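You operate a simulated robot arm through the tools that you are given. There is no shell and no other tool. Be economical: measure what you need, move in short steps, check, and stop when the job is done.

You run a simulated robot arm. Do the job below in one go: nothing can be reset, and whatever is moved stays where it is left.

Task
Clamp the coated flat hook in the vice and sand its saddle bare.
Fine: clamp it before sanding, leave it clamped, and put the sander back.

It is judged by the outcome, as a careful person would: the job done as asked, and still so three seconds after it is handed in. It fails if anything else is knocked over, pushed out of place, dropped, spilled or broken.

Robot
A 6-joint arm with a four-finger gripper on a trunk, on a base that drives. Base frame: it is fixed to the floor where the robot stands at the start and does not move with it; the origin is under the middle of the robot, x ahead of it, y to its left, z up; the surface under the hand at the start is at about z = 850. Readings come in mm, rad, newtons and seconds.
Its first joint turns from -2.897 to 2.897 rad. Places, roughly: coat on the saddle [1100, 100, 900]; coated flat hook (3x10x10 cm) [1100, 100, 900]; nest of the hook vice [800, 0, 900]; vice lever [900, 0, 900]. Payload 3.43 kg.
The tool frame sits at the grasp point between the pads (the TCP): z along the fingers, y along the line on which they close. The tips reach 30 mm beyond it. Largest opening 120 mm; the body of the gripper starts 85 mm behind the TCP.
Orientation is told as [roll, pitch, yaw] about the base's x, y, z axes, in that order, counted from this pose: with the fingers straight down and closing along the base's y, the tool's x points along the base's -x, its y along +y and its z along -z.

Tools
- The arm moves only by the tool nudge_tool. Its argument "motion" is text: rows parted by semicolons, each of 7 numbers parted by spaces: the shift along the base's x, y, z in mm, then the turn, a rotation vector about the base's x, y, z in rad, then the finger opening in mm, from 0 to 120. In form: x y z wx wy wz gripper; .... A call has 1 to 8 rows; each row shifts and turns the commanded pose from where the row before left it. Rows are played at 5 a second. More than 50 mm and 0.15 rad between two rows, or a gripper value outside its range, and nothing of the call is played. Where a pose cannot be reached the arm comes as near as it can. A force on the tool above 60 N (or 10 N above the force at the start of the call, whichever is more), or a blocked arm, ends the call early, and 0.2 s more pass. Each finger halts on what it meets, pressing with about 25 N; the grip force reading is that of the motor and also rises with nothing between the fingers. The clock runs only during rows and for 0.2 s after the last one: add rows that do not move to give the fingers time. The reply holds the time, the measured pose of the TCP, the force on the tool along the base axes, the opening and the grip force, in the units named above and with some noise, with the torque about the TCP (base axes, N m) and any sound that the robot's microphone picked up.
- Cameras (640 x 400 px; columns grow to the right, rows downward): "scene" is now at [-196.6, 166.6, 1264]; the picture's right is [-0.12, -0.99, 0.00], its down [-0.12, 0.01, -0.99] and it looks along [0.99, -0.12, -0.12] (base axes); focal length 296 px, centre (320, 200). "wrist" rides on the gripper at [72, -17, -120] in the tool frame; the picture's right is [0.23, 0.97, 0.00], its down [-0.81, 0.19, -0.55] and it looks along [-0.54, 0.13, 0.83] (tool axes); focal length 275 px, centre (320, 200). There is no depth. A picture from a camera that has moved, and an enlarged one, comes with that camera's place and axes in the base frame and with its lens. The place of the scene camera against the robot may be out by one fixed shift of up to 25 mm in any direction.
- grab_frame(camera): a new picture of that camera. No time passes.
- drive_base(legs): drives the robot by 1 to 6 legs, each [ahead, turn to the left] in mm and rad, along the robot's own axes; the way and the turn of a leg run together, so that a leg with both is an arc; at most 1500 mm and 3.142 rad a leg. The arm and the cameras ride along, it lands a little off, and it stops where it bumps. It gives what a move gives.
- aim_head(pan, tilt): turns the head with the scene camera to pan (to the left, within 2.496 rad either way) and tilt (down, from -0.506 to 1.204), counted from straight ahead of the robot. It gives what a move gives.
- inspect(camera, box): a new picture of the part [left, top, right, bottom] of that camera's present view, enlarged. No time passes.
- hand_in(): hands the job in; it is judged then, once.

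Go step by step. Nothing tells you exact positions but the pictures and the camera data: compare them with the known pose of the tool, close in by small moves and look again before you grip or let go. The budget is 120 turns and 98 pictures, counting those below and the enlarged ones. Unless the task says otherwise, let go and move clear before handing in, and close with one line.

The tools are called after ">>>" as name(argument=value, ...) on one line, values as JSON. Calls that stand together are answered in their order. nudge_tool: Moves the arm, as the interface text tells. Its arguments: {"type":"object","properties":{"motion":{"type":"string"}},"required":["motion"]} The other tools are called the same way: drive_base (legs) drives the base; aim_head (pan, tilt) turns the head that bears the scene camera; grab_frame (camera) takes a picture; inspect (camera, box) takes an enlarged picture of a part of a camera's view; hand_in () hands the job in.

At the start:

```text
time: 0.0
eef_pos: [678.3, 270.0, 1172.3]
tool_rot: [0.0, 0.002, 0.001]
ft_force: [-0.2, 0.9, 0.3]
torque: [-0.03, 0.0, 0.01]
grip_width: 119.8
grip_force: 0.0
robot x, y, heading: [-0.8, 2.7, -0.0]
head pan, tilt: [-0.117, 0.105]
```

scene: 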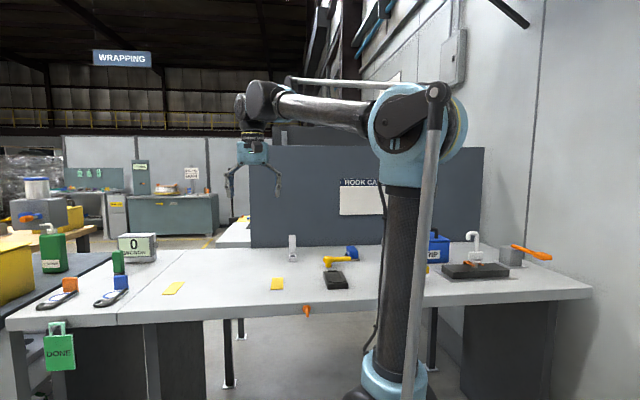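
wrist: 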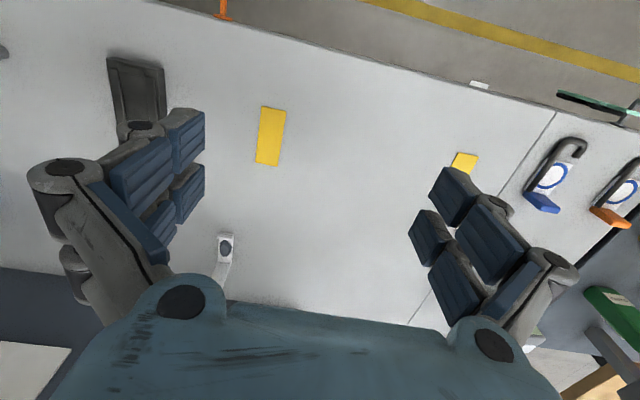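

I see a long bench with a sign "HOOK GA…", a yellow tool near the middle, a vice to the right with an orange lever, and a white hook standing at the back. I'll take enlarged views first.

>>> inspect(camera="scene", box=[250, 160, 410, 300])

>>> inspect(camera="scene", box=[410, 210, 570, 300])

>>> inspect(camera="scene", box=[0, 200, 250, 360])

```text
2.86 times, centred on (330, 230) of scene
camera zoom: at [-196.6, 166.6, 1264.0], right [-0.12, -0.99, 0.0], down [-0.12, 0.01, -0.99], along [0.99, -0.12, -0.12], focal length 846 px, centre (291, 114)
```

zoom: 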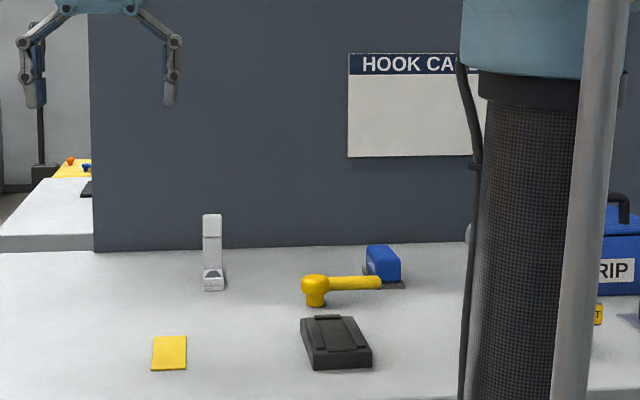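

```text
4.00 times, centred on (490, 255) of scene
camera zoom: at [-196.6, 166.6, 1264.0], right [-0.12, -0.99, 0.0], down [-0.12, 0.01, -0.99], along [0.99, -0.12, -0.12], focal length 1185 px, centre (-360, -20)
```

zoom: 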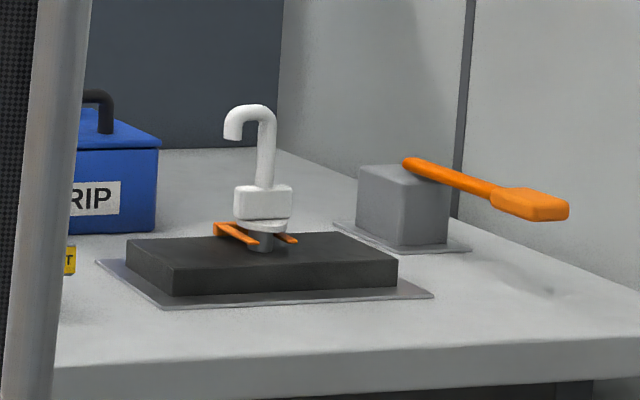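

```text
2.50 times, centred on (125, 280) of scene
camera zoom: at [-196.6, 166.6, 1264.0], right [-0.12, -0.99, 0.0], down [-0.12, 0.01, -0.99], along [0.99, -0.12, -0.12], focal length 740 px, centre (808, 0)
```

zoom: 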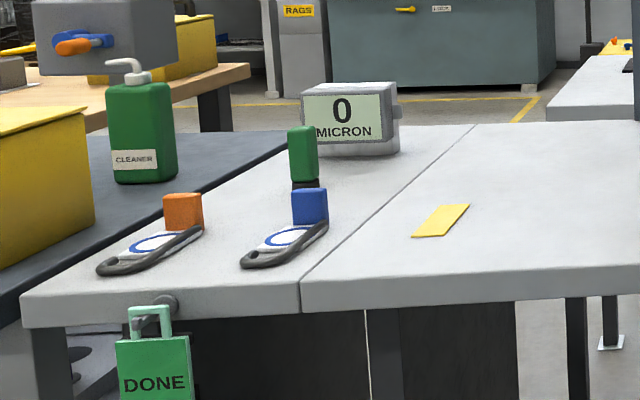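

The black body near (750, 0) with a yellow lever behind it looks like the vice, the white L piece near (1060, 130) is the hook, and the blue block near (1050, -130) is the sander. I'll swing the hand over toward the vice to look closer.

>>> nudge_tool(motion="-10 -50 0 0 0 0 120;-10 -50 0 0 0 0 120;-10 -50 0 0 0 0 120;-10 -50 0 0 0 0 120;-10 -50 0 0 0 0 120;0 0 0 0 0 0 120")

>>> grab_frame(camera="wrist")

>>> grab_frame(camera="scene")

```text
refused: row 1 steps farther than a row can; nothing moved
```

```text
92 pictures are left
camera wrist: at [606.3, 252.4, 1293.0], right [-0.23, 0.97, 0.0], down [0.81, 0.19, 0.55], along [0.54, 0.13, -0.83], focal length 275 px, centre (320, 200)
```

wrist: 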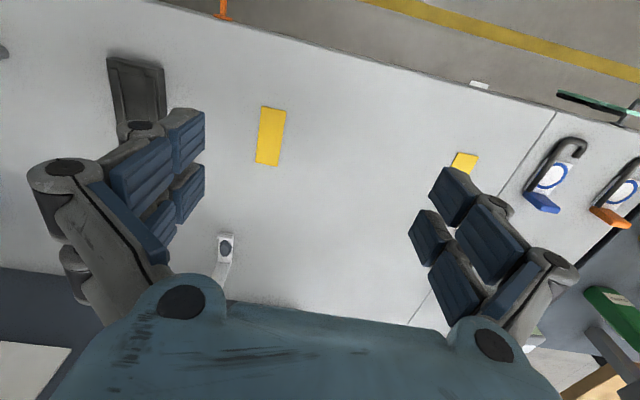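

```text
91 pictures are left
camera scene: at [-196.6, 166.6, 1264.0], right [-0.12, -0.99, 0.0], down [-0.12, 0.01, -0.99], along [0.99, -0.12, -0.12], focal length 296 px, centre (320, 200)
```

scene: 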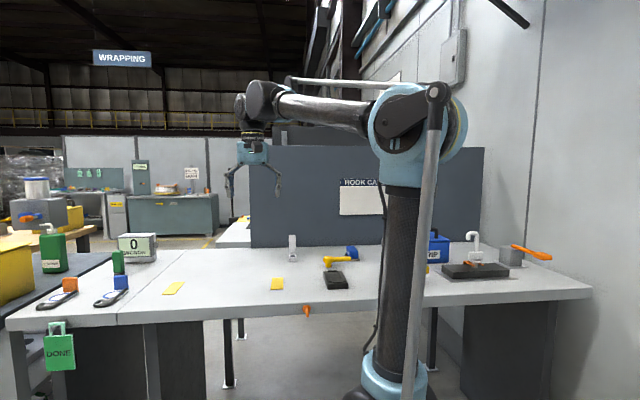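

Row length limit applies to the vector; I'll keep it below 50 mm and go again.

>>> nudge_tool(motion="-10 -45 0 0 0 0 120;-10 -45 0 0 0 0 120;-10 -45 0 0 0 0 120;-10 -45 0 0 0 0 120;-10 -45 0 0 0 0 120;0 -45 0 0 0 0 120;0 0 0 0 0 0 120")

>>> grab_frame(camera="wrist")

>>> grab_frame(camera="scene")

```text
time: 1.6
eef_pos: [616.5, 1.0, 1180.6]
tool_rot: [0.0, -0.012, 0.001]
ft_force: [0.3, 0.2, -0.1]
torque: [0.0, -0.01, -0.01]
grip_width: 119.8
grip_force: 0.0
robot x, y, heading: [0.2, -3.0, 0.003]
head pan, tilt: [-0.117, 0.105]
```

```text
90 pictures are left
camera wrist: at [542.6, -15.7, 1300.0], right [-0.23, 0.97, 0.0], down [0.8, 0.19, 0.56], along [0.55, 0.13, -0.83], focal length 275 px, centre (320, 200)
```

wrist: 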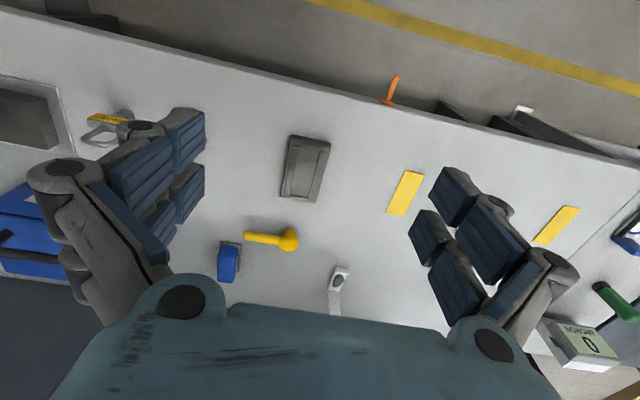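

```text
89 pictures are left
camera scene: at [-196.7, 166.5, 1264.0], right [-0.12, -0.99, 0.0], down [-0.12, 0.01, -0.99], along [0.99, -0.12, -0.12], focal length 296 px, centre (320, 200)
```

scene: 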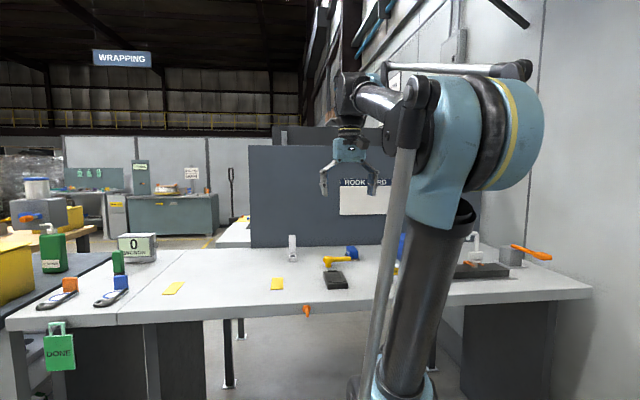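

The wrist view now shows vice, lever, sander and hook together; enlarging it.

>>> inspect(camera="wrist", box=[200, 120, 440, 320])

>>> inspect(camera="wrist", box=[0, 70, 160, 290])

>>> inspect(camera="scene", box=[270, 160, 410, 300])

```text
2.00 times, centred on (320, 220) of wrist
camera zoom: at [542.6, -15.7, 1300.0], right [-0.23, 0.97, 0.0], down [0.8, 0.19, 0.56], along [0.55, 0.13, -0.83], focal length 551 px, centre (320, 160)
```

zoom: 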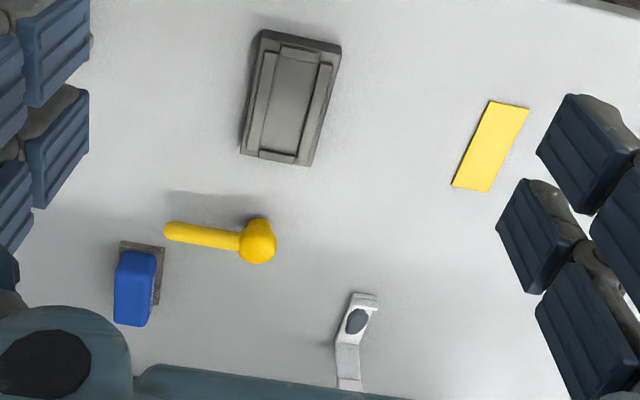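

```text
1.82 times, centred on (80, 180) of wrist
camera zoom: at [542.6, -15.7, 1300.0], right [-0.23, 0.97, 0.0], down [0.8, 0.19, 0.56], along [0.55, 0.13, -0.83], focal length 500 px, centre (756, 236)
```

zoom: 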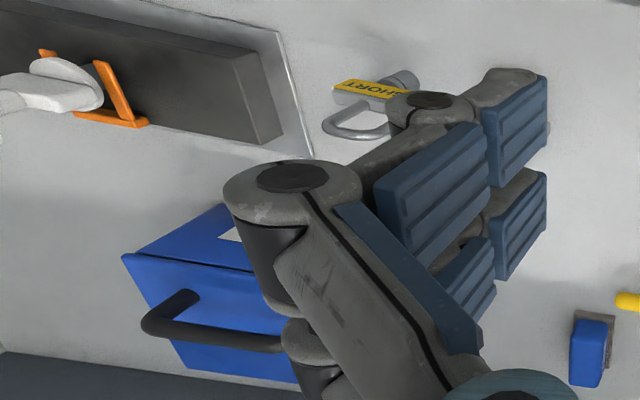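

```text
2.86 times, centred on (340, 230) of scene
camera zoom: at [-196.7, 166.5, 1264.0], right [-0.12, -0.99, 0.0], down [-0.12, 0.01, -0.99], along [0.99, -0.12, -0.12], focal length 846 px, centre (263, 114)
```

zoom: 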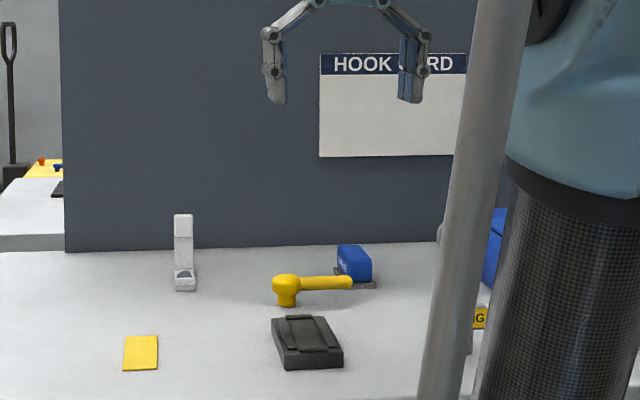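

The vice bed is at about x 710–830, y −22…40, with the lever post near (870, 5). The hook and sander are beyond comfortable reach, so I'll drive 250 mm ahead and look from close up.

>>> drive_base(legs=[[250, 0]])

>>> grab_frame(camera="wrist")

>>> aim_head(pan=-0.1, tilt=0.4)

>>> grab_frame(camera="scene")

```text
time: 3.4
eef_pos: [867.5, 1.5, 1181.2]
tool_rot: [0.0, -0.01, -0.001]
ft_force: [0.5, 0.3, -0.6]
torque: [0.01, 0.02, -0.02]
grip_width: 119.9
grip_force: 0.1
robot x, y, heading: [248.6, 1.0, 0.002]
head pan, tilt: [-0.117, 0.105]
```

```text
85 pictures are left
camera wrist: at [794.6, -15.2, 1300.0], right [-0.23, 0.97, 0.0], down [0.8, 0.19, 0.56], along [0.55, 0.13, -0.83], focal length 275 px, centre (320, 200)
```

wrist: 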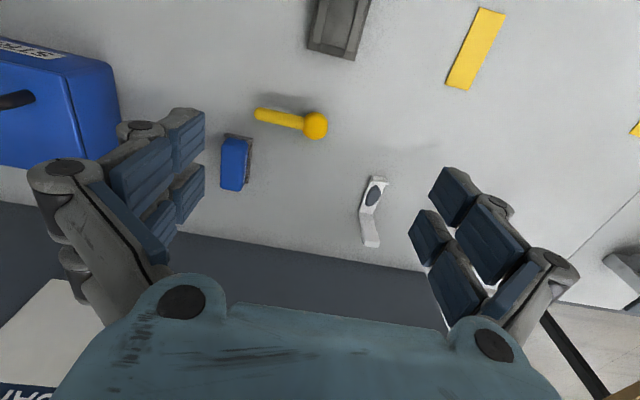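

```text
time: 4.2
eef_pos: [854.4, 3.1, 1188.1]
tool_rot: [-0.001, -0.021, 0.001]
ft_force: [0.4, -0.2, 0.5]
torque: [-0.02, 0.0, 0.01]
grip_width: 120.2
grip_force: 0.1
robot x, y, heading: [252.0, 0.1, -0.0]
head pan, tilt: [-0.099, 0.4]
```

```text
84 pictures are left
camera scene: at [55.6, 168.5, 1236.6], right [-0.1, -0.99, 0.0], down [-0.4, 0.04, -0.92], along [0.91, -0.09, -0.4], focal length 296 px, centre (320, 200)
```

scene: 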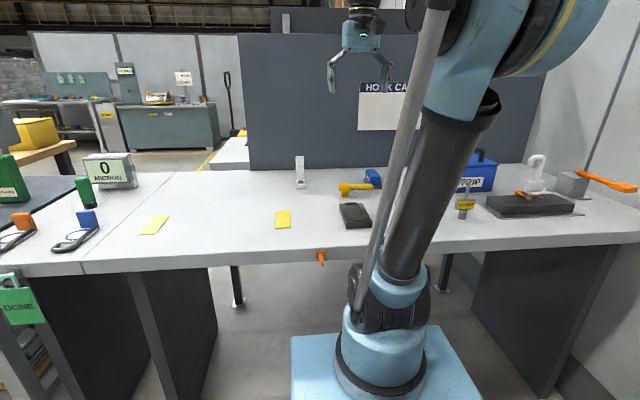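

Drive worked. Enlarging hook, lever and sander in both views.

>>> inspect(camera="wrist", box=[210, 90, 410, 260])

>>> inspect(camera="scene", box=[270, 140, 410, 240])

```text
2.35 times, centred on (310, 175) of wrist
camera zoom: at [778.7, -15.1, 1306.3], right [-0.23, 0.97, -0.01], down [0.8, 0.19, 0.57], along [0.56, 0.13, -0.82], focal length 648 px, centre (344, 259)
```

zoom: 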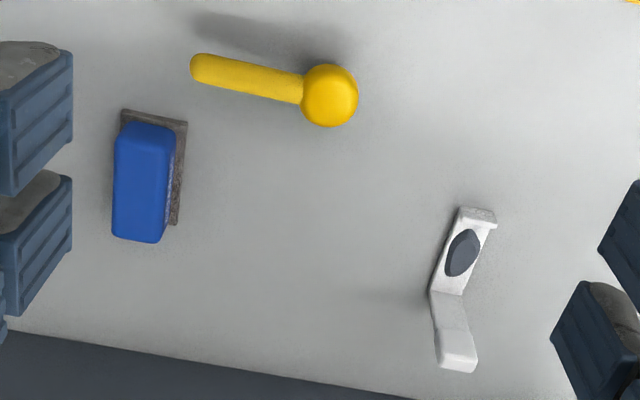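

```text
4.00 times, centred on (340, 190) of scene
camera zoom: at [55.6, 168.5, 1236.6], right [-0.1, -0.99, 0.0], down [-0.4, 0.04, -0.92], along [0.91, -0.09, -0.4], focal length 1185 px, centre (240, 240)
```

zoom: 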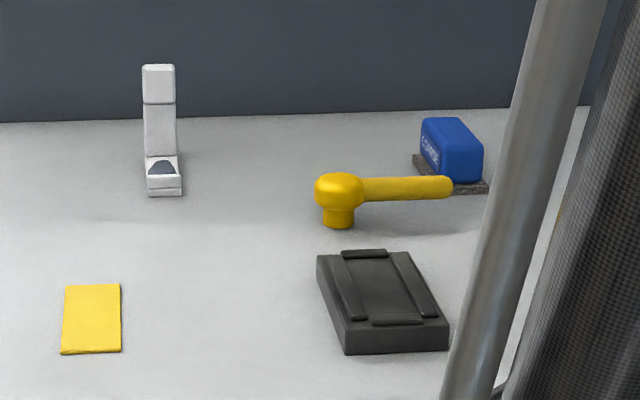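

The hook is a J standing on its foot: foot about x 1005–1105, y ≈ 133–163, lip toward the robot, saddle patch on the foot, upright at x ≈ 1095. I'll bring the hand above the upright with a 70 mm opening.

>>> nudge_tool(motion="30 18 -10 0 0 0 80;30 18 -10 0 0 0 80;30 18 -10 0 0 0 80;30 18 -10 0 0 0 80;30 18 -10 0 0 0 80;30 18 -10 0 0 0 80;20 18 -10 0 0 0 80;20 18 -10 0 0 0 80")

>>> grab_frame(camera="wrist")

```text
time: 6.0
eef_pos: [1073.3, 144.7, 1106.0]
tool_rot: [0.0, -0.025, -0.001]
ft_force: [-0.9, 0.4, 0.8]
torque: [0.03, -0.03, -0.01]
grip_width: 79.9
grip_force: 0.0
robot x, y, heading: [256.0, -1.3, -0.0]
head pan, tilt: [-0.099, 0.4]
```

```text
81 pictures are left
camera wrist: at [998.6, 127.9, 1224.5], right [-0.23, 0.97, -0.01], down [0.8, 0.19, 0.57], along [0.56, 0.13, -0.82], focal length 275 px, centre (320, 200)
```

wrist: 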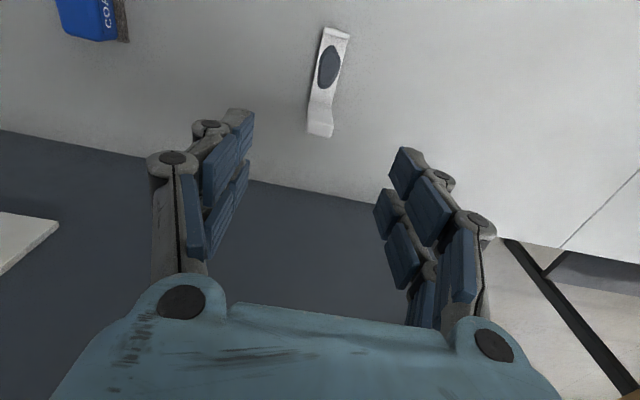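

>>> inspect(camera="wrist", box=[270, 10, 390, 150])

```text
2.86 times, centred on (330, 80) of wrist
camera zoom: at [998.6, 127.9, 1224.5], right [-0.23, 0.97, -0.01], down [0.8, 0.19, 0.57], along [0.56, 0.13, -0.82], focal length 786 px, centre (291, 543)
```

zoom: 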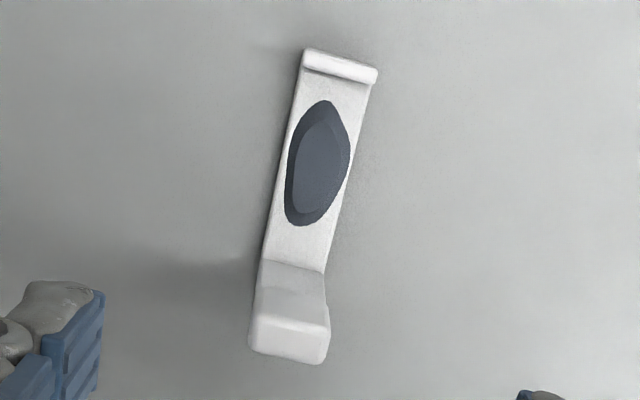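

The upright is centred near (1099, 150) with essentially no yaw. I'll straighten the slight tilt and descend.

>>> nudge_tool(motion="13 3 -30 0 0.025 0 80;12 2 -40 0 0 0 80;0 0 -40 0 0 0 80;0 0 -30 0 0 0 80;0 0 -20 0 0 0 80;0 0 0 0 0 0 80")

>>> grab_frame(camera="wrist")

```text
time: 7.4
eef_pos: [1098.1, 150.5, 947.3]
tool_rot: [0.0, 0.0, 0.002]
ft_force: [-0.5, 0.8, 0.1]
torque: [0.01, 0.0, 0.01]
grip_width: 79.8
grip_force: 0.1
robot x, y, heading: [251.7, -0.7, -0.001]
head pan, tilt: [-0.099, 0.4]
```

```text
79 pictures are left
camera wrist: at [1025.8, 134.4, 1068.4], right [-0.23, 0.97, 0.0], down [0.81, 0.19, 0.55], along [0.54, 0.13, -0.83], focal length 275 px, centre (320, 200)
```

wrist: 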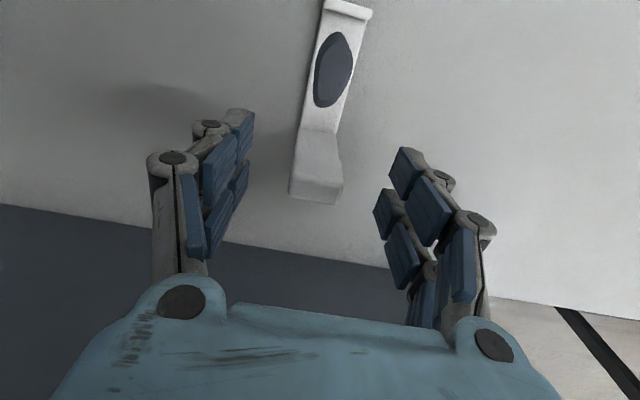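

The upright is centred between the pads. Lower 32 mm and close.

>>> nudge_tool(motion="1 0 -16 0 0 0 80;0 0 -16 0 0 0 80;0 0 0 0 0 0 80;0 0 0 0 0 0 50;0 0 0 0 0 0 20;0 0 0 0 0 0 20;0 0 0 0 0 0 20")

>>> grab_frame(camera="wrist")

```text
time: 9.0
eef_pos: [1099.3, 150.4, 914.2]
tool_rot: [0.0, 0.001, 0.0]
ft_force: [0.5, -0.3, 1.0]
torque: [-0.02, -0.03, 0.03]
grip_width: 29.5
grip_force: 25.0
robot x, y, heading: [253.9, 0.0, 0.002]
head pan, tilt: [-0.099, 0.4]
```

```text
78 pictures are left
camera wrist: at [1027.5, 134.4, 1035.3], right [-0.23, 0.97, 0.0], down [0.81, 0.19, 0.55], along [0.54, 0.13, -0.83], focal length 275 px, centre (320, 200)
```

wrist: 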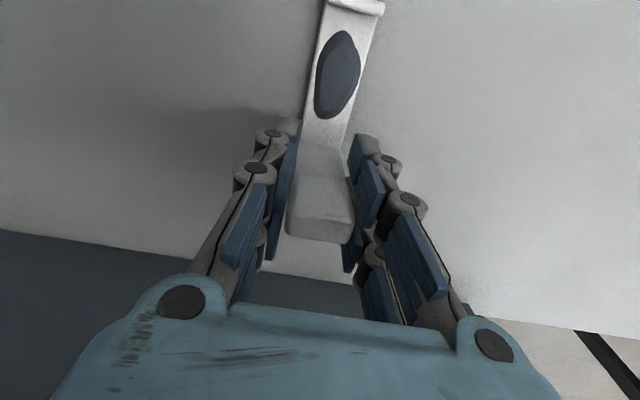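

Gripped (29.5 mm wide). Lift and carry over toward the vice, high above the lever.

>>> nudge_tool(motion="0 0 20 0 0 0 20;0 0 40 0 0 0 20;0 0 40 0 0 0 20;0 0 40 0 0 0 20;-35 -17 0 0 0 0 20;-35 -17 0 0 0 0 20;-35 -17 0 0 0 0 20;-35 -17 0 0 0 0 20")

>>> nudge_tool(motion="-35 -17 0 0 0 0 20;-35 -17 0 0 0 0 20;-35 -17 0 0 0 0 20;-35 -17 0 0 0 0 20;0 0 0 0 0 0 20")

>>> grab_frame(camera="wrist")

>>> grab_frame(camera="scene")

```text
time: 10.8
eef_pos: [959.8, 82.6, 1053.7]
tool_rot: [0.0, 0.003, 0.0]
ft_force: [1.3, 0.3, -1.1]
torque: [0.03, 0.01, 0.01]
grip_width: 29.3
grip_force: 24.6
robot x, y, heading: [255.3, -2.5, -0.001]
head pan, tilt: [-0.099, 0.4]
```

```text
time: 12.0
eef_pos: [818.8, 14.6, 1057.1]
tool_rot: [0.001, 0.002, 0.0]
ft_force: [0.5, -0.3, -2.7]
torque: [0.0, -0.03, 0.0]
grip_width: 29.7
grip_force: 25.3
robot x, y, heading: [250.3, -2.3, 0.0]
head pan, tilt: [-0.099, 0.4]
```

```text
77 pictures are left
camera wrist: at [746.6, -2.6, 1177.6], right [-0.23, 0.97, 0.0], down [0.81, 0.19, 0.55], along [0.54, 0.13, -0.83], focal length 275 px, centre (320, 200)
```

wrist: 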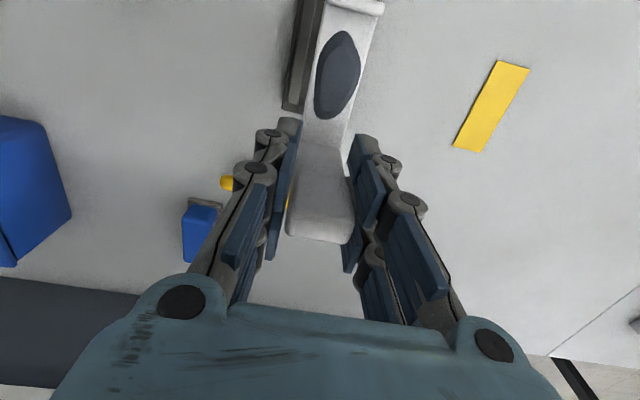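

```text
76 pictures are left
camera scene: at [55.6, 168.5, 1236.6], right [-0.1, -0.99, 0.0], down [-0.4, 0.04, -0.92], along [0.91, -0.09, -0.4], focal length 296 px, centre (320, 200)
```

scene: 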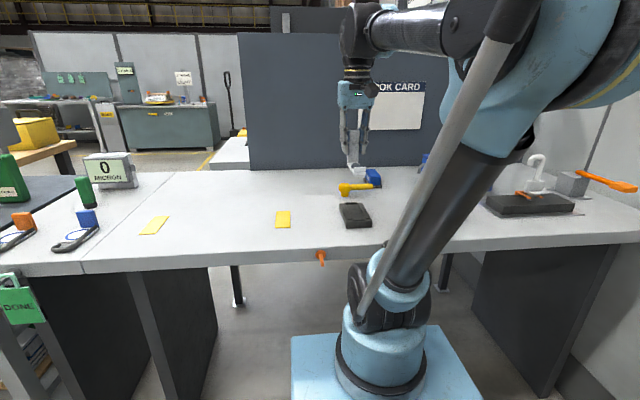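

The hook hides the nest in the wrist view. I'll step back and aside so the nest is visible beside the hook and can be measured.

>>> nudge_tool(motion="-35 18 0 0 0 0 20;-35 18 0 0 0 0 20;-35 17 0 0 0 0 20;-25 17 0 0 0 0 20;0 0 0 0 0 0 20")

>>> inspect(camera="wrist", box=[150, 0, 390, 150])

```text
time: 13.2
eef_pos: [687.6, 83.7, 1055.6]
tool_rot: [0.0, 0.002, 0.001]
ft_force: [0.0, -0.1, -1.3]
torque: [-0.02, -0.01, 0.0]
grip_width: 29.5
grip_force: 25.2
robot x, y, heading: [255.5, 2.0, -0.005]
head pan, tilt: [-0.099, 0.4]
```

```text
2.67 times, centred on (270, 75) of wrist
camera zoom: at [615.7, 66.2, 1176.6], right [-0.23, 0.97, 0.0], down [0.81, 0.19, 0.55], along [0.54, 0.13, -0.83], focal length 734 px, centre (453, 533)
```

zoom: 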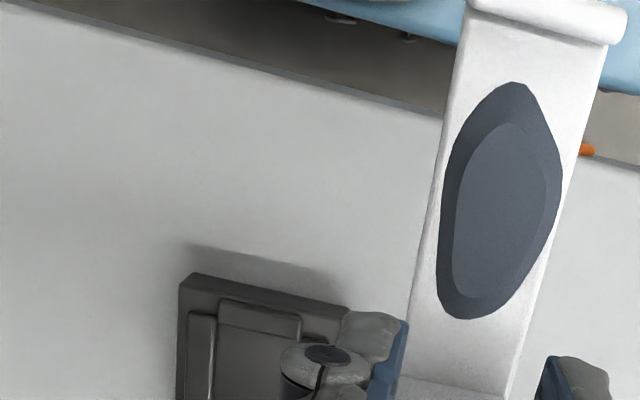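

>>> nudge_tool(motion="30 15 0 0 0 0 20;30 15 0 0 0 0 20;25 15 0 0 0 0 20;0 15 0 0 0 0 20;0 0 0 0 0 0 20")

>>> inspect(camera="wrist", box=[110, 0, 310, 160])

```text
time: 14.4
eef_pos: [772.4, 142.9, 1057.6]
tool_rot: [0.0, 0.001, 0.002]
ft_force: [-0.3, 1.3, -1.8]
torque: [-0.02, -0.01, 0.03]
grip_width: 29.3
grip_force: 24.8
robot x, y, heading: [249.1, 3.7, 0.0]
head pan, tilt: [-0.099, 0.4]
```

```text
2.50 times, centred on (210, 80) of wrist
camera zoom: at [700.6, 127.2, 1177.1], right [-0.23, 0.97, 0.0], down [0.81, 0.19, 0.55], along [0.54, 0.13, -0.83], focal length 688 px, centre (595, 500)
```

zoom: 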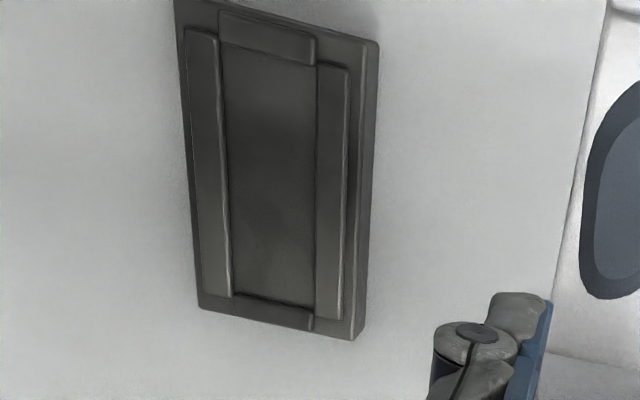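

I can see the channel between the rails and end bars. Its height is uncertain, so I'll look from the other side too and triangulate.

>>> nudge_tool(motion="0 -45 0 0 0 0 20;0 -45 0 0 0 0 20;0 -45 0 0 0 0 20;0 -45 0 0 0 0 20;0 -40 0 0 0 0 20;0 -30 0 0 0 0 20;0 0 0 0 0 0 20")

>>> grab_frame(camera="wrist")

>>> inspect(camera="wrist", box=[370, 0, 570, 160])

```text
time: 16.0
eef_pos: [773.8, -105.4, 1053.7]
tool_rot: [0.0, 0.002, -0.002]
ft_force: [0.7, 0.8, -1.0]
torque: [0.0, -0.03, -0.01]
grip_width: 29.4
grip_force: 25.4
robot x, y, heading: [252.4, 6.1, 0.004]
head pan, tilt: [-0.099, 0.4]
```

```text
73 pictures are left
camera wrist: at [701.9, -122.4, 1174.9], right [-0.23, 0.97, 0.0], down [0.81, 0.19, 0.55], along [0.54, 0.13, -0.83], focal length 275 px, centre (320, 200)
```

wrist: 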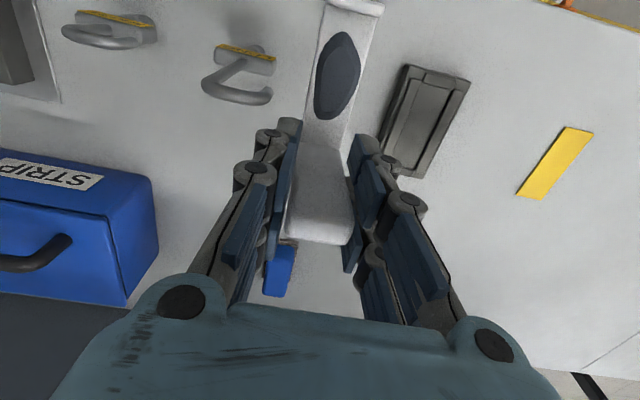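

```text
2.50 times, centred on (470, 80) of wrist
camera zoom: at [701.9, -122.4, 1174.9], right [-0.23, 0.97, 0.0], down [0.81, 0.19, 0.55], along [0.54, 0.13, -0.83], focal length 688 px, centre (-55, 500)
```

zoom: 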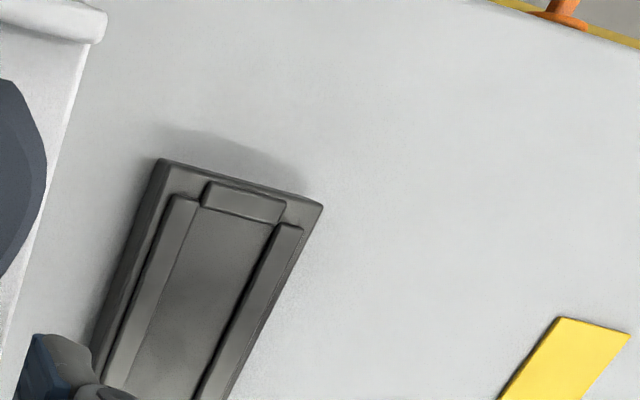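

Triangulated: rail tops z ≈ 873, channel x ≈ 733–828.5, y ≈ −6…28 (centre 780.5, 11). The hook spans about −83.5…+8 in x from the TCP, so I aim for TCP (818.5, 11).

>>> nudge_tool(motion="15 40 0 0 0 0 20;15 40 0 0 0 0 20;15 36 0 0 0 0 20;0 0 -40 0 0 0 20;0 0 -30 0 0 0 20;0 0 -25 0 0 0 20;0 0 0 0 0 0 20")

>>> grab_frame(camera="wrist")

>>> inspect(camera="scene", box=[310, 150, 410, 240])

```text
time: 17.6
eef_pos: [819.1, 11.0, 959.6]
tool_rot: [-0.002, 0.0, 0.002]
ft_force: [-0.4, -0.3, -1.0]
torque: [0.01, -0.04, -0.04]
grip_width: 29.2
grip_force: 25.2
robot x, y, heading: [252.0, 3.2, 0.0]
head pan, tilt: [-0.099, 0.4]
```

```text
71 pictures are left
camera wrist: at [747.0, -5.6, 1079.2], right [-0.23, 0.97, 0.0], down [0.81, 0.19, 0.55], along [0.54, 0.13, -0.83], focal length 275 px, centre (320, 200)
```

wrist: 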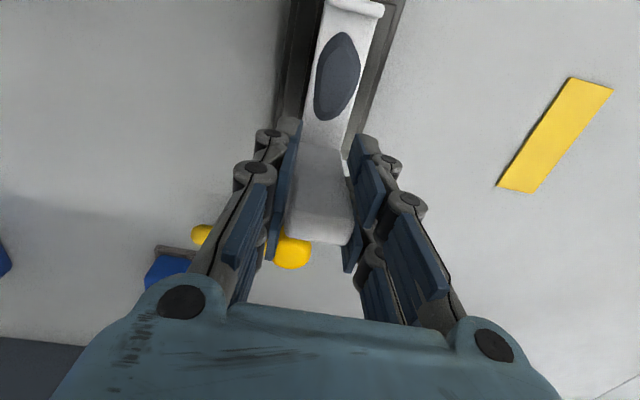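

```text
4.44 times, centred on (360, 195) of scene
camera zoom: at [55.6, 168.5, 1236.6], right [-0.1, -0.99, 0.0], down [-0.4, 0.04, -0.92], along [0.91, -0.09, -0.4], focal length 1316 px, centre (142, 222)
```

zoom: 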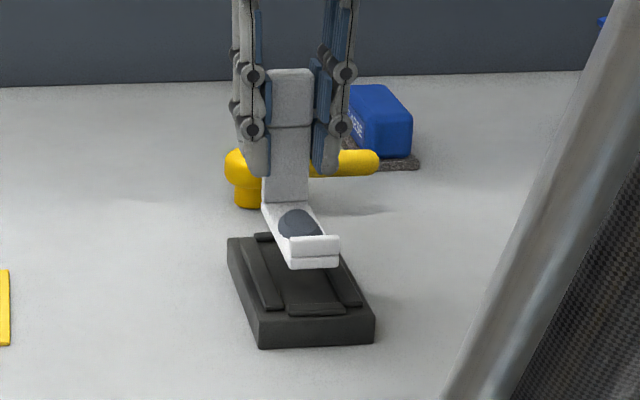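

Aligned as far as I can tell; lower to just above the rails and check.

>>> nudge_tool(motion="0 0 -8 0 0 0 20;0 0 -8 0 0 0 20;0 0 0 0 0 0 20")

>>> inspect(camera="wrist", box=[240, 0, 440, 160])

>>> inspect(camera="scene", box=[320, 170, 390, 235])

```text
time: 18.4
eef_pos: [818.5, 11.1, 945.5]
tool_rot: [0.0, 0.002, 0.0]
ft_force: [0.7, 0.5, -1.6]
torque: [0.02, -0.04, 0.03]
grip_width: 29.3
grip_force: 25.2
robot x, y, heading: [251.6, 1.4, -0.001]
head pan, tilt: [-0.099, 0.4]
```

```text
2.50 times, centred on (340, 80) of wrist
camera zoom: at [746.6, -5.9, 1064.9], right [-0.23, 0.97, 0.0], down [0.81, 0.19, 0.55], along [0.54, 0.13, -0.83], focal length 688 px, centre (270, 500)
```

zoom: 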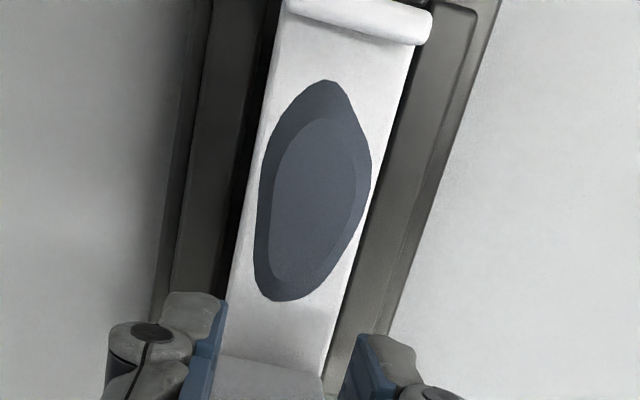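

```text
6.15 times, centred on (355, 202) of scene
camera zoom: at [55.6, 168.5, 1236.6], right [-0.1, -0.99, 0.0], down [-0.4, 0.04, -0.92], along [0.91, -0.09, -0.4], focal length 1823 px, centre (105, 185)
```

zoom: 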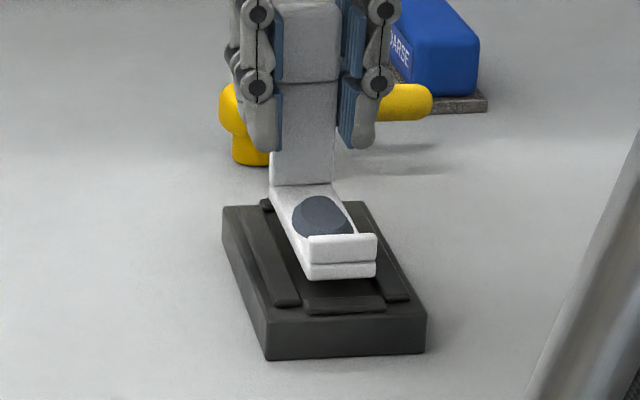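

The hook looks centred over the channel. Lower gently until it seats.

>>> nudge_tool(motion="0 0 -4 0 0 0 20;0 0 -3 0 0 0 20;0 0 -2 0 0 0 20;0 0 -2 0 0 0 20;0 0 0 0 0 0 20")

>>> inspect(camera="scene", box=[320, 170, 390, 235])

```text
time: 19.6
eef_pos: [818.2, 10.9, 933.4]
tool_rot: [0.0, 0.003, 0.0]
ft_force: [-9.8, -24.0, 9.7]
torque: [-0.78, -0.26, -0.17]
grip_width: 29.5
grip_force: 24.8
robot x, y, heading: [252.7, 0.3, -0.001]
head pan, tilt: [-0.099, 0.4]
```

```text
6.15 times, centred on (355, 202) of scene
camera zoom: at [55.0, 167.8, 1236.6], right [-0.1, -0.99, 0.0], down [-0.4, 0.04, -0.92], along [0.91, -0.09, -0.4], focal length 1823 px, centre (105, 185)
```

zoom: 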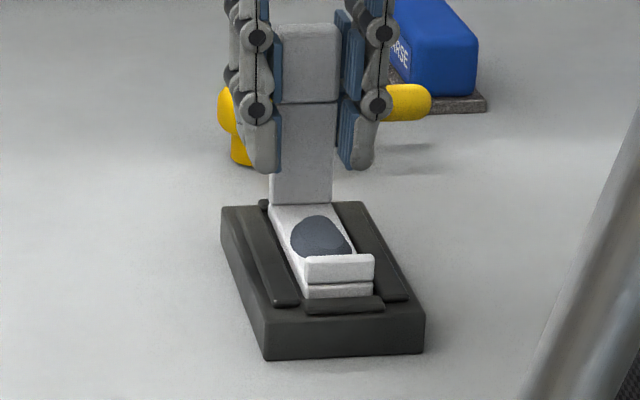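

It is touching a side: force pushes −y and −x. I'll shift that way a little.

>>> nudge_tool(motion="-0.5 -1 0 0 0 0 20;0 0 0 0 0 0 20")

```text
time: 20.2
eef_pos: [820.2, 10.0, 933.7]
tool_rot: [0.001, 0.002, 0.001]
ft_force: [0.4, 0.3, -1.6]
torque: [0.04, -0.05, 0.0]
grip_width: 29.3
grip_force: 24.9
robot x, y, heading: [251.1, -2.4, 0.003]
head pan, tilt: [-0.099, 0.4]
```

>>> nudge_tool(motion="0 0 -1.5 0 0 0 20;0 0 -1.5 0 0 0 20;0 0 0 0 0 0 20")

>>> inspect(camera="scene", box=[320, 170, 390, 235])

>>> inspect(camera="wrist", box=[240, 0, 440, 160])

```text
time: 21.0
eef_pos: [818.9, 9.3, 931.9]
tool_rot: [0.001, -0.001, 0.002]
ft_force: [5.3, 8.3, 23.6]
torque: [0.33, -0.28, 0.07]
grip_width: 29.1
grip_force: 25.0
robot x, y, heading: [252.6, 1.2, 0.002]
head pan, tilt: [-0.099, 0.4]
```

```text
6.15 times, centred on (355, 202) of scene
camera zoom: at [55.2, 168.8, 1236.4], right [-0.1, -0.99, 0.0], down [-0.4, 0.04, -0.92], along [0.91, -0.09, -0.4], focal length 1823 px, centre (105, 185)
```

zoom: 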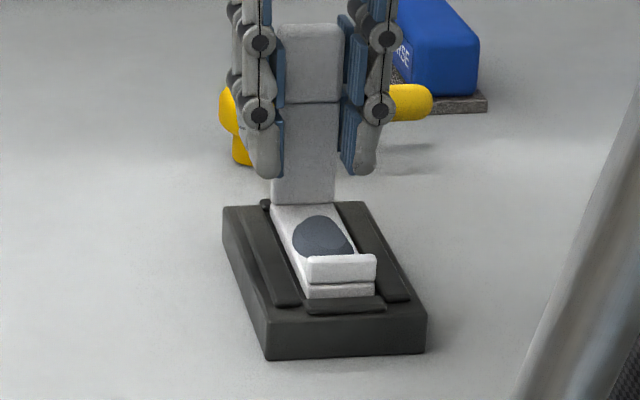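

```text
2.50 times, centred on (340, 80) of wrist
camera zoom: at [746.9, -7.3, 1051.7], right [-0.23, 0.97, 0.0], down [0.81, 0.19, 0.55], along [0.54, 0.13, -0.83], focal length 688 px, centre (270, 500)
```

zoom: 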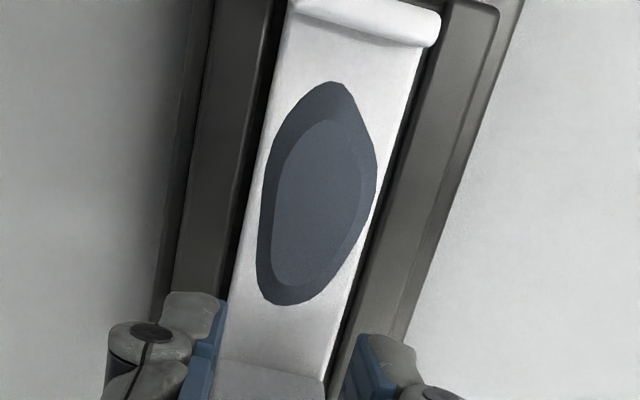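

Vertical contact at the expected floor height with gaps on both sides: seated. Release and rise.

>>> nudge_tool(motion="0 0 1 0 0 0 20;0 0 0 0 0 0 40;0 0 0 0 0 0 60;0 0 0 0 0 0 70;0 0 30 0 0 0 70;0 0 40 0 0 0 70;0 0 40 0 0 0 70;-30 0 30 0 0 0 70")

>>> nudge_tool(motion="-40 0 20 0 0 0 70;-40 0 20 0 0 0 70;-40 0 20 0 0 0 70;0 0 0 0 0 0 70")

>>> grab_frame(camera="wrist")

>>> inspect(camera="scene", box=[310, 150, 410, 240])

```text
time: 22.8
eef_pos: [790.4, 10.5, 1072.5]
tool_rot: [-0.001, 0.001, 0.0]
ft_force: [0.2, 0.1, -0.3]
torque: [-0.01, 0.05, -0.01]
grip_width: 69.9
grip_force: 0.0
robot x, y, heading: [253.2, 3.5, -0.002]
head pan, tilt: [-0.099, 0.4]
```

```text
time: 23.8
eef_pos: [669.2, 11.1, 1130.5]
tool_rot: [0.001, 0.001, 0.0]
ft_force: [0.3, 0.1, -0.2]
torque: [-0.02, -0.01, 0.0]
grip_width: 69.8
grip_force: 0.1
robot x, y, heading: [251.7, -1.5, -0.002]
head pan, tilt: [-0.099, 0.4]
```

```text
64 pictures are left
camera wrist: at [596.6, -5.1, 1250.2], right [-0.23, 0.97, 0.0], down [0.81, 0.19, 0.55], along [0.54, 0.13, -0.83], focal length 275 px, centre (320, 200)
```

wrist: 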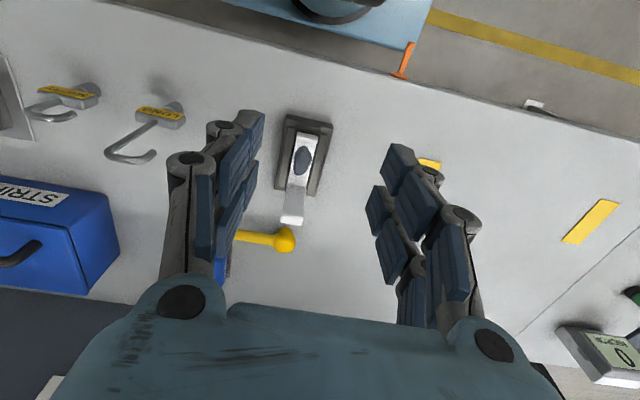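

```text
4.44 times, centred on (360, 195) of scene
camera zoom: at [55.5, 168.5, 1236.5], right [-0.1, -0.99, 0.0], down [-0.4, 0.04, -0.92], along [0.91, -0.09, -0.4], focal length 1316 px, centre (142, 222)
```

zoom: 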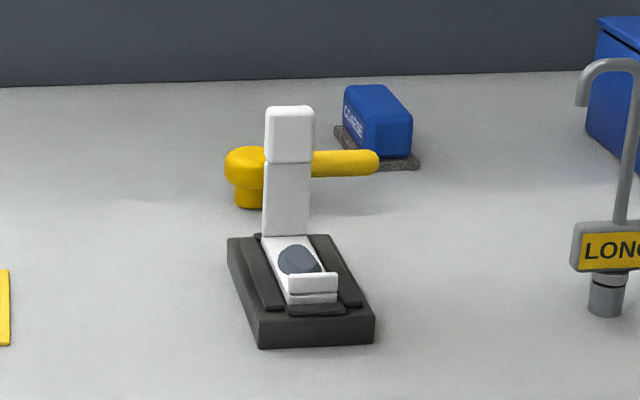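

The hook stands seated in the nest. Before continuing I'll check the left items, the card, and look closer at sander and lever.

>>> inspect(camera="scene", box=[0, 140, 140, 260])

>>> aim_head(pan=-0.25, tilt=0.3)

>>> inspect(camera="scene", box=[240, 60, 440, 240])

>>> inspect(camera="wrist", box=[190, 90, 350, 300])

```text
3.33 times, centred on (70, 200) of scene
camera zoom: at [55.5, 168.5, 1236.5], right [-0.1, -0.99, 0.0], down [-0.4, 0.04, -0.92], along [0.91, -0.09, -0.4], focal length 987 px, centre (1153, 200)
```

zoom: 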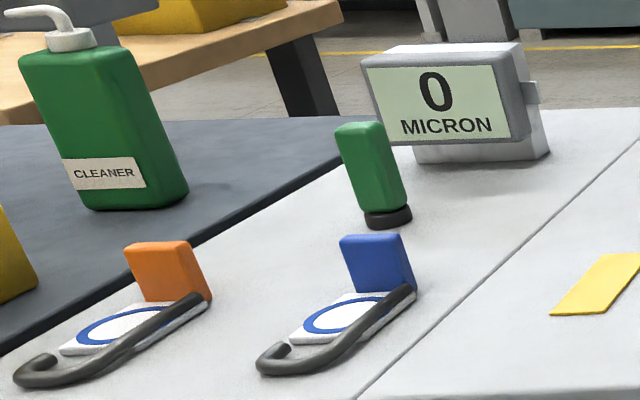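

```text
time: 24.5
eef_pos: [667.8, 11.5, 1129.6]
tool_rot: [0.001, 0.003, 0.0]
ft_force: [0.3, -0.9, 1.0]
torque: [0.01, 0.0, 0.0]
grip_width: 69.8
grip_force: 0.1
robot x, y, heading: [249.0, 1.1, -0.002]
head pan, tilt: [-0.25, 0.3]
```

```text
2.22 times, centred on (340, 150) of scene
camera zoom: at [53.9, 154.7, 1245.8], right [-0.25, -0.97, 0.0], down [-0.3, 0.07, -0.95], along [0.92, -0.24, -0.31], focal length 658 px, centre (276, 311)
```

zoom: 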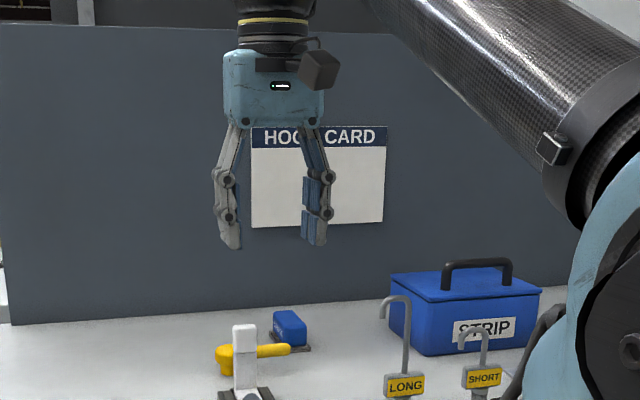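

```text
1.90 times, centred on (270, 195) of wrist
camera zoom: at [596.8, -5.2, 1250.0], right [-0.23, 0.97, 0.0], down [0.81, 0.19, 0.55], along [0.54, 0.13, -0.83], focal length 524 px, centre (415, 210)
```

zoom: 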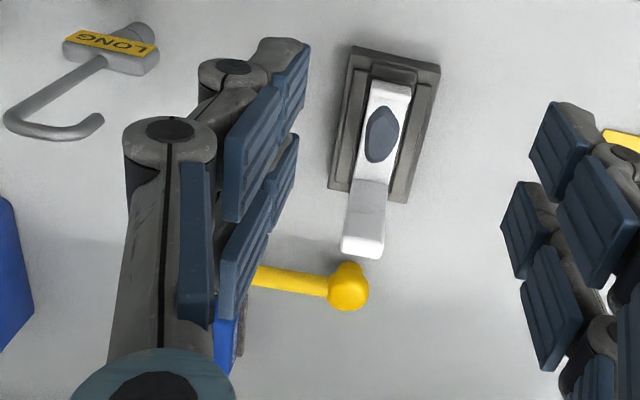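

The only sander is the blue "COARSE" block (plate about x 995–1087, y −133…−84). The lever pivots near (941, 11), handle toward −y to about y = −80, z ≈ 880. I'll bring the hand over the handle, turned a quarter, to straddle it.

>>> nudge_tool(motion="34 -9 -5 0 0 0.15 60;34 -9 -5 0 0 0.15 60;34 -9 -5 0 0 0.15 60;34 -9 -5 0 0 0.15 60;34 -9 -5 0 0 0.15 60;34 -9 -5 0 0 0.15 60;34 -9 -5 0 0 0.15 60;35 -6 -5 0 0 0.15 60")

>>> nudge_tool(motion="0 0 -10 0 0 0.15 60;0 0 -10 0 0 0.15 60;0 0 -10 0 0 0.0708 60;0 0 0 0 0 0 60")

>>> grab_frame(camera="wrist")

```text
time: 26.3
eef_pos: [943.1, -58.4, 1091.4]
tool_rot: [0.003, 0.001, 1.201]
ft_force: [-0.6, -0.9, 0.7]
torque: [-0.01, -0.06, -0.02]
grip_width: 60.0
grip_force: 0.1
robot x, y, heading: [247.6, 2.5, 0.003]
head pan, tilt: [-0.25, 0.3]
```

```text
time: 27.3
eef_pos: [942.4, -57.7, 1061.5]
tool_rot: [0.002, 0.0, 1.571]
ft_force: [0.7, 0.4, -0.1]
torque: [-0.02, 0.0, 0.0]
grip_width: 60.0
grip_force: 0.1
robot x, y, heading: [252.1, -1.3, 0.001]
head pan, tilt: [-0.25, 0.3]
```

```text
59 pictures are left
camera wrist: at [958.5, -128.9, 1181.3], right [-0.97, -0.23, 0.0], down [-0.19, 0.81, 0.55], along [-0.13, 0.54, -0.83], focal length 275 px, centre (320, 200)
```

wrist: 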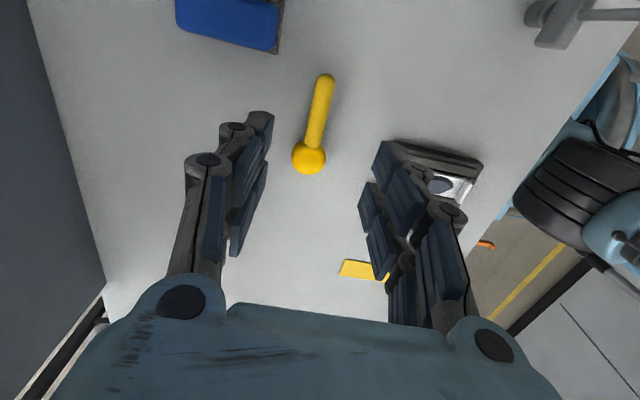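

The handle lies at x ≈ 939, from y 11 to −80. Descend to straddle it at y ≈ −58.

>>> nudge_tool(motion="-3 0 -40 0 0 0 60;0 0 -40 0 0 0 60;0 0 -40 0 0 0 60;0 0 -25 0 0 0 60;0 0 -15 0 0 0 60;0 0 0 0 0 0 60")

>>> grab_frame(camera="wrist")

```text
time: 28.7
eef_pos: [938.1, -58.3, 903.3]
tool_rot: [0.003, -0.001, 1.569]
ft_force: [-0.5, -0.5, 0.5]
torque: [0.01, 0.01, -0.02]
grip_width: 60.2
grip_force: 0.1
robot x, y, heading: [253.2, -3.0, -0.001]
head pan, tilt: [-0.25, 0.3]
```

```text
58 pictures are left
camera wrist: at [953.9, -129.9, 1023.0], right [-0.97, -0.23, 0.0], down [-0.19, 0.81, 0.55], along [-0.13, 0.54, -0.83], focal length 275 px, centre (320, 200)
```

wrist: 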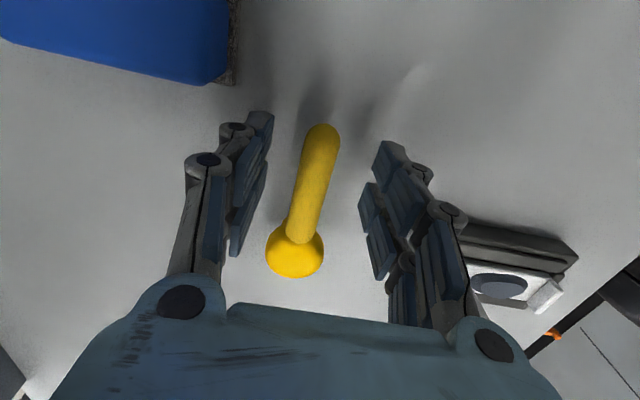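

Straddled. Lower a touch and push gently toward −x to feel which way it swings.

>>> nudge_tool(motion="0 0 -8 0 0 0 60;-10 0 0 0 0 0 60;-10 0 0 0 0 0 60;-7 0 0 0 0 0 60;-5 0 0 0 0 0 60;0 0 0 0 0 0 60")

>>> grab_frame(camera="wrist")

```text
time: 30.1
eef_pos: [908.0, -59.6, 894.4]
tool_rot: [0.003, -0.001, 1.57]
ft_force: [3.2, 0.5, 0.4]
torque: [0.01, -0.04, -0.05]
grip_width: 62.2
grip_force: 2.0
robot x, y, heading: [252.8, 3.4, 0.002]
head pan, tilt: [-0.25, 0.3]
```

```text
57 pictures are left
camera wrist: at [923.2, -130.7, 1014.9], right [-0.97, -0.23, 0.0], down [-0.19, 0.81, 0.55], along [-0.13, 0.54, -0.83], focal length 275 px, centre (320, 200)
```

wrist: 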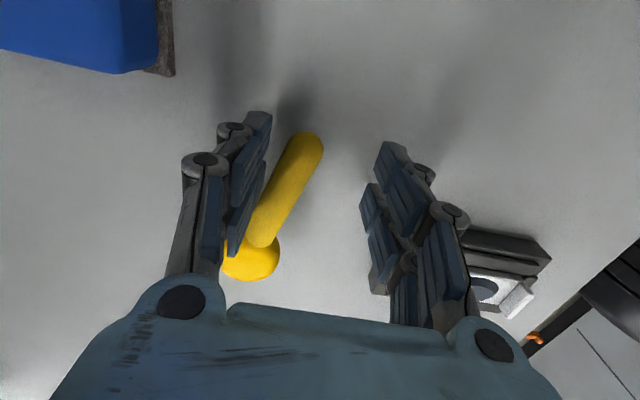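

It swings freely toward −x (3 N). I'll close the straddle a little, turn with it and follow the arc.

>>> nudge_tool(motion="4 2 0 0 0 -0.12 50;4 2 0 0 0 -0.12 40;2 1 0 0 0 -0.11 30;-9.3 4.2 0 0 0 -0.15 30;-8.6 5.6 0 0 0 -0.15 30;0 0 0 0 0 0 30")

>>> grab_frame(camera="wrist")

```text
time: 31.5
eef_pos: [899.5, -43.7, 894.4]
tool_rot: [0.003, 0.003, 0.918]
ft_force: [1.4, -1.1, 0.1]
torque: [-0.05, -0.02, 0.03]
grip_width: 30.8
grip_force: 0.3
robot x, y, heading: [253.7, 5.2, 0.003]
head pan, tilt: [-0.25, 0.3]
```

```text
56 pictures are left
camera wrist: at [868.5, -110.8, 1014.2], right [-0.91, 0.41, 0.0], down [0.34, 0.76, 0.55], along [0.22, 0.5, -0.83], focal length 275 px, centre (320, 200)
```

wrist: 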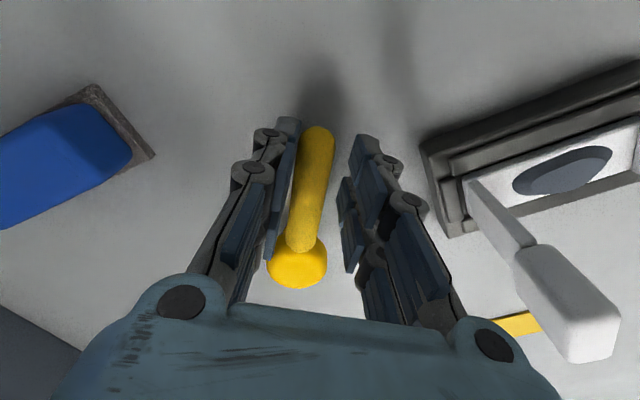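

Following well. Continue the arc.

>>> nudge_tool(motion="-7.6 6.7 0 0 0 -0.15 30;-6.5 7.8 0 0 0 -0.15 30;-5.3 8.8 0 0 0 -0.15 30;-3.9 9.4 0 0 0 -0.15 30;0 0 0 0 0 0 30")

>>> grab_frame(camera="wrist")

```text
time: 32.7
eef_pos: [875.2, -11.9, 893.8]
tool_rot: [0.001, 0.003, 0.319]
ft_force: [0.9, -2.3, -0.1]
torque: [-0.04, 0.03, 0.04]
grip_width: 31.4
grip_force: 1.1
robot x, y, heading: [252.1, 1.1, 0.0]
head pan, tilt: [-0.25, 0.3]
```

```text
55 pictures are left
camera wrist: at [812.4, -49.7, 1014.2], right [-0.52, 0.85, 0.0], down [0.71, 0.44, 0.55], along [0.47, 0.29, -0.83], focal length 275 px, centre (320, 200)
```

wrist: 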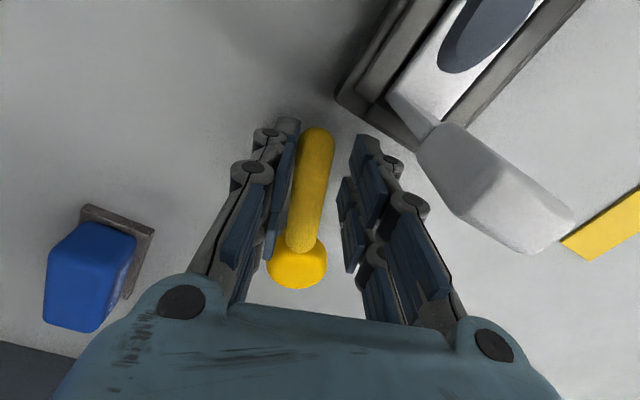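

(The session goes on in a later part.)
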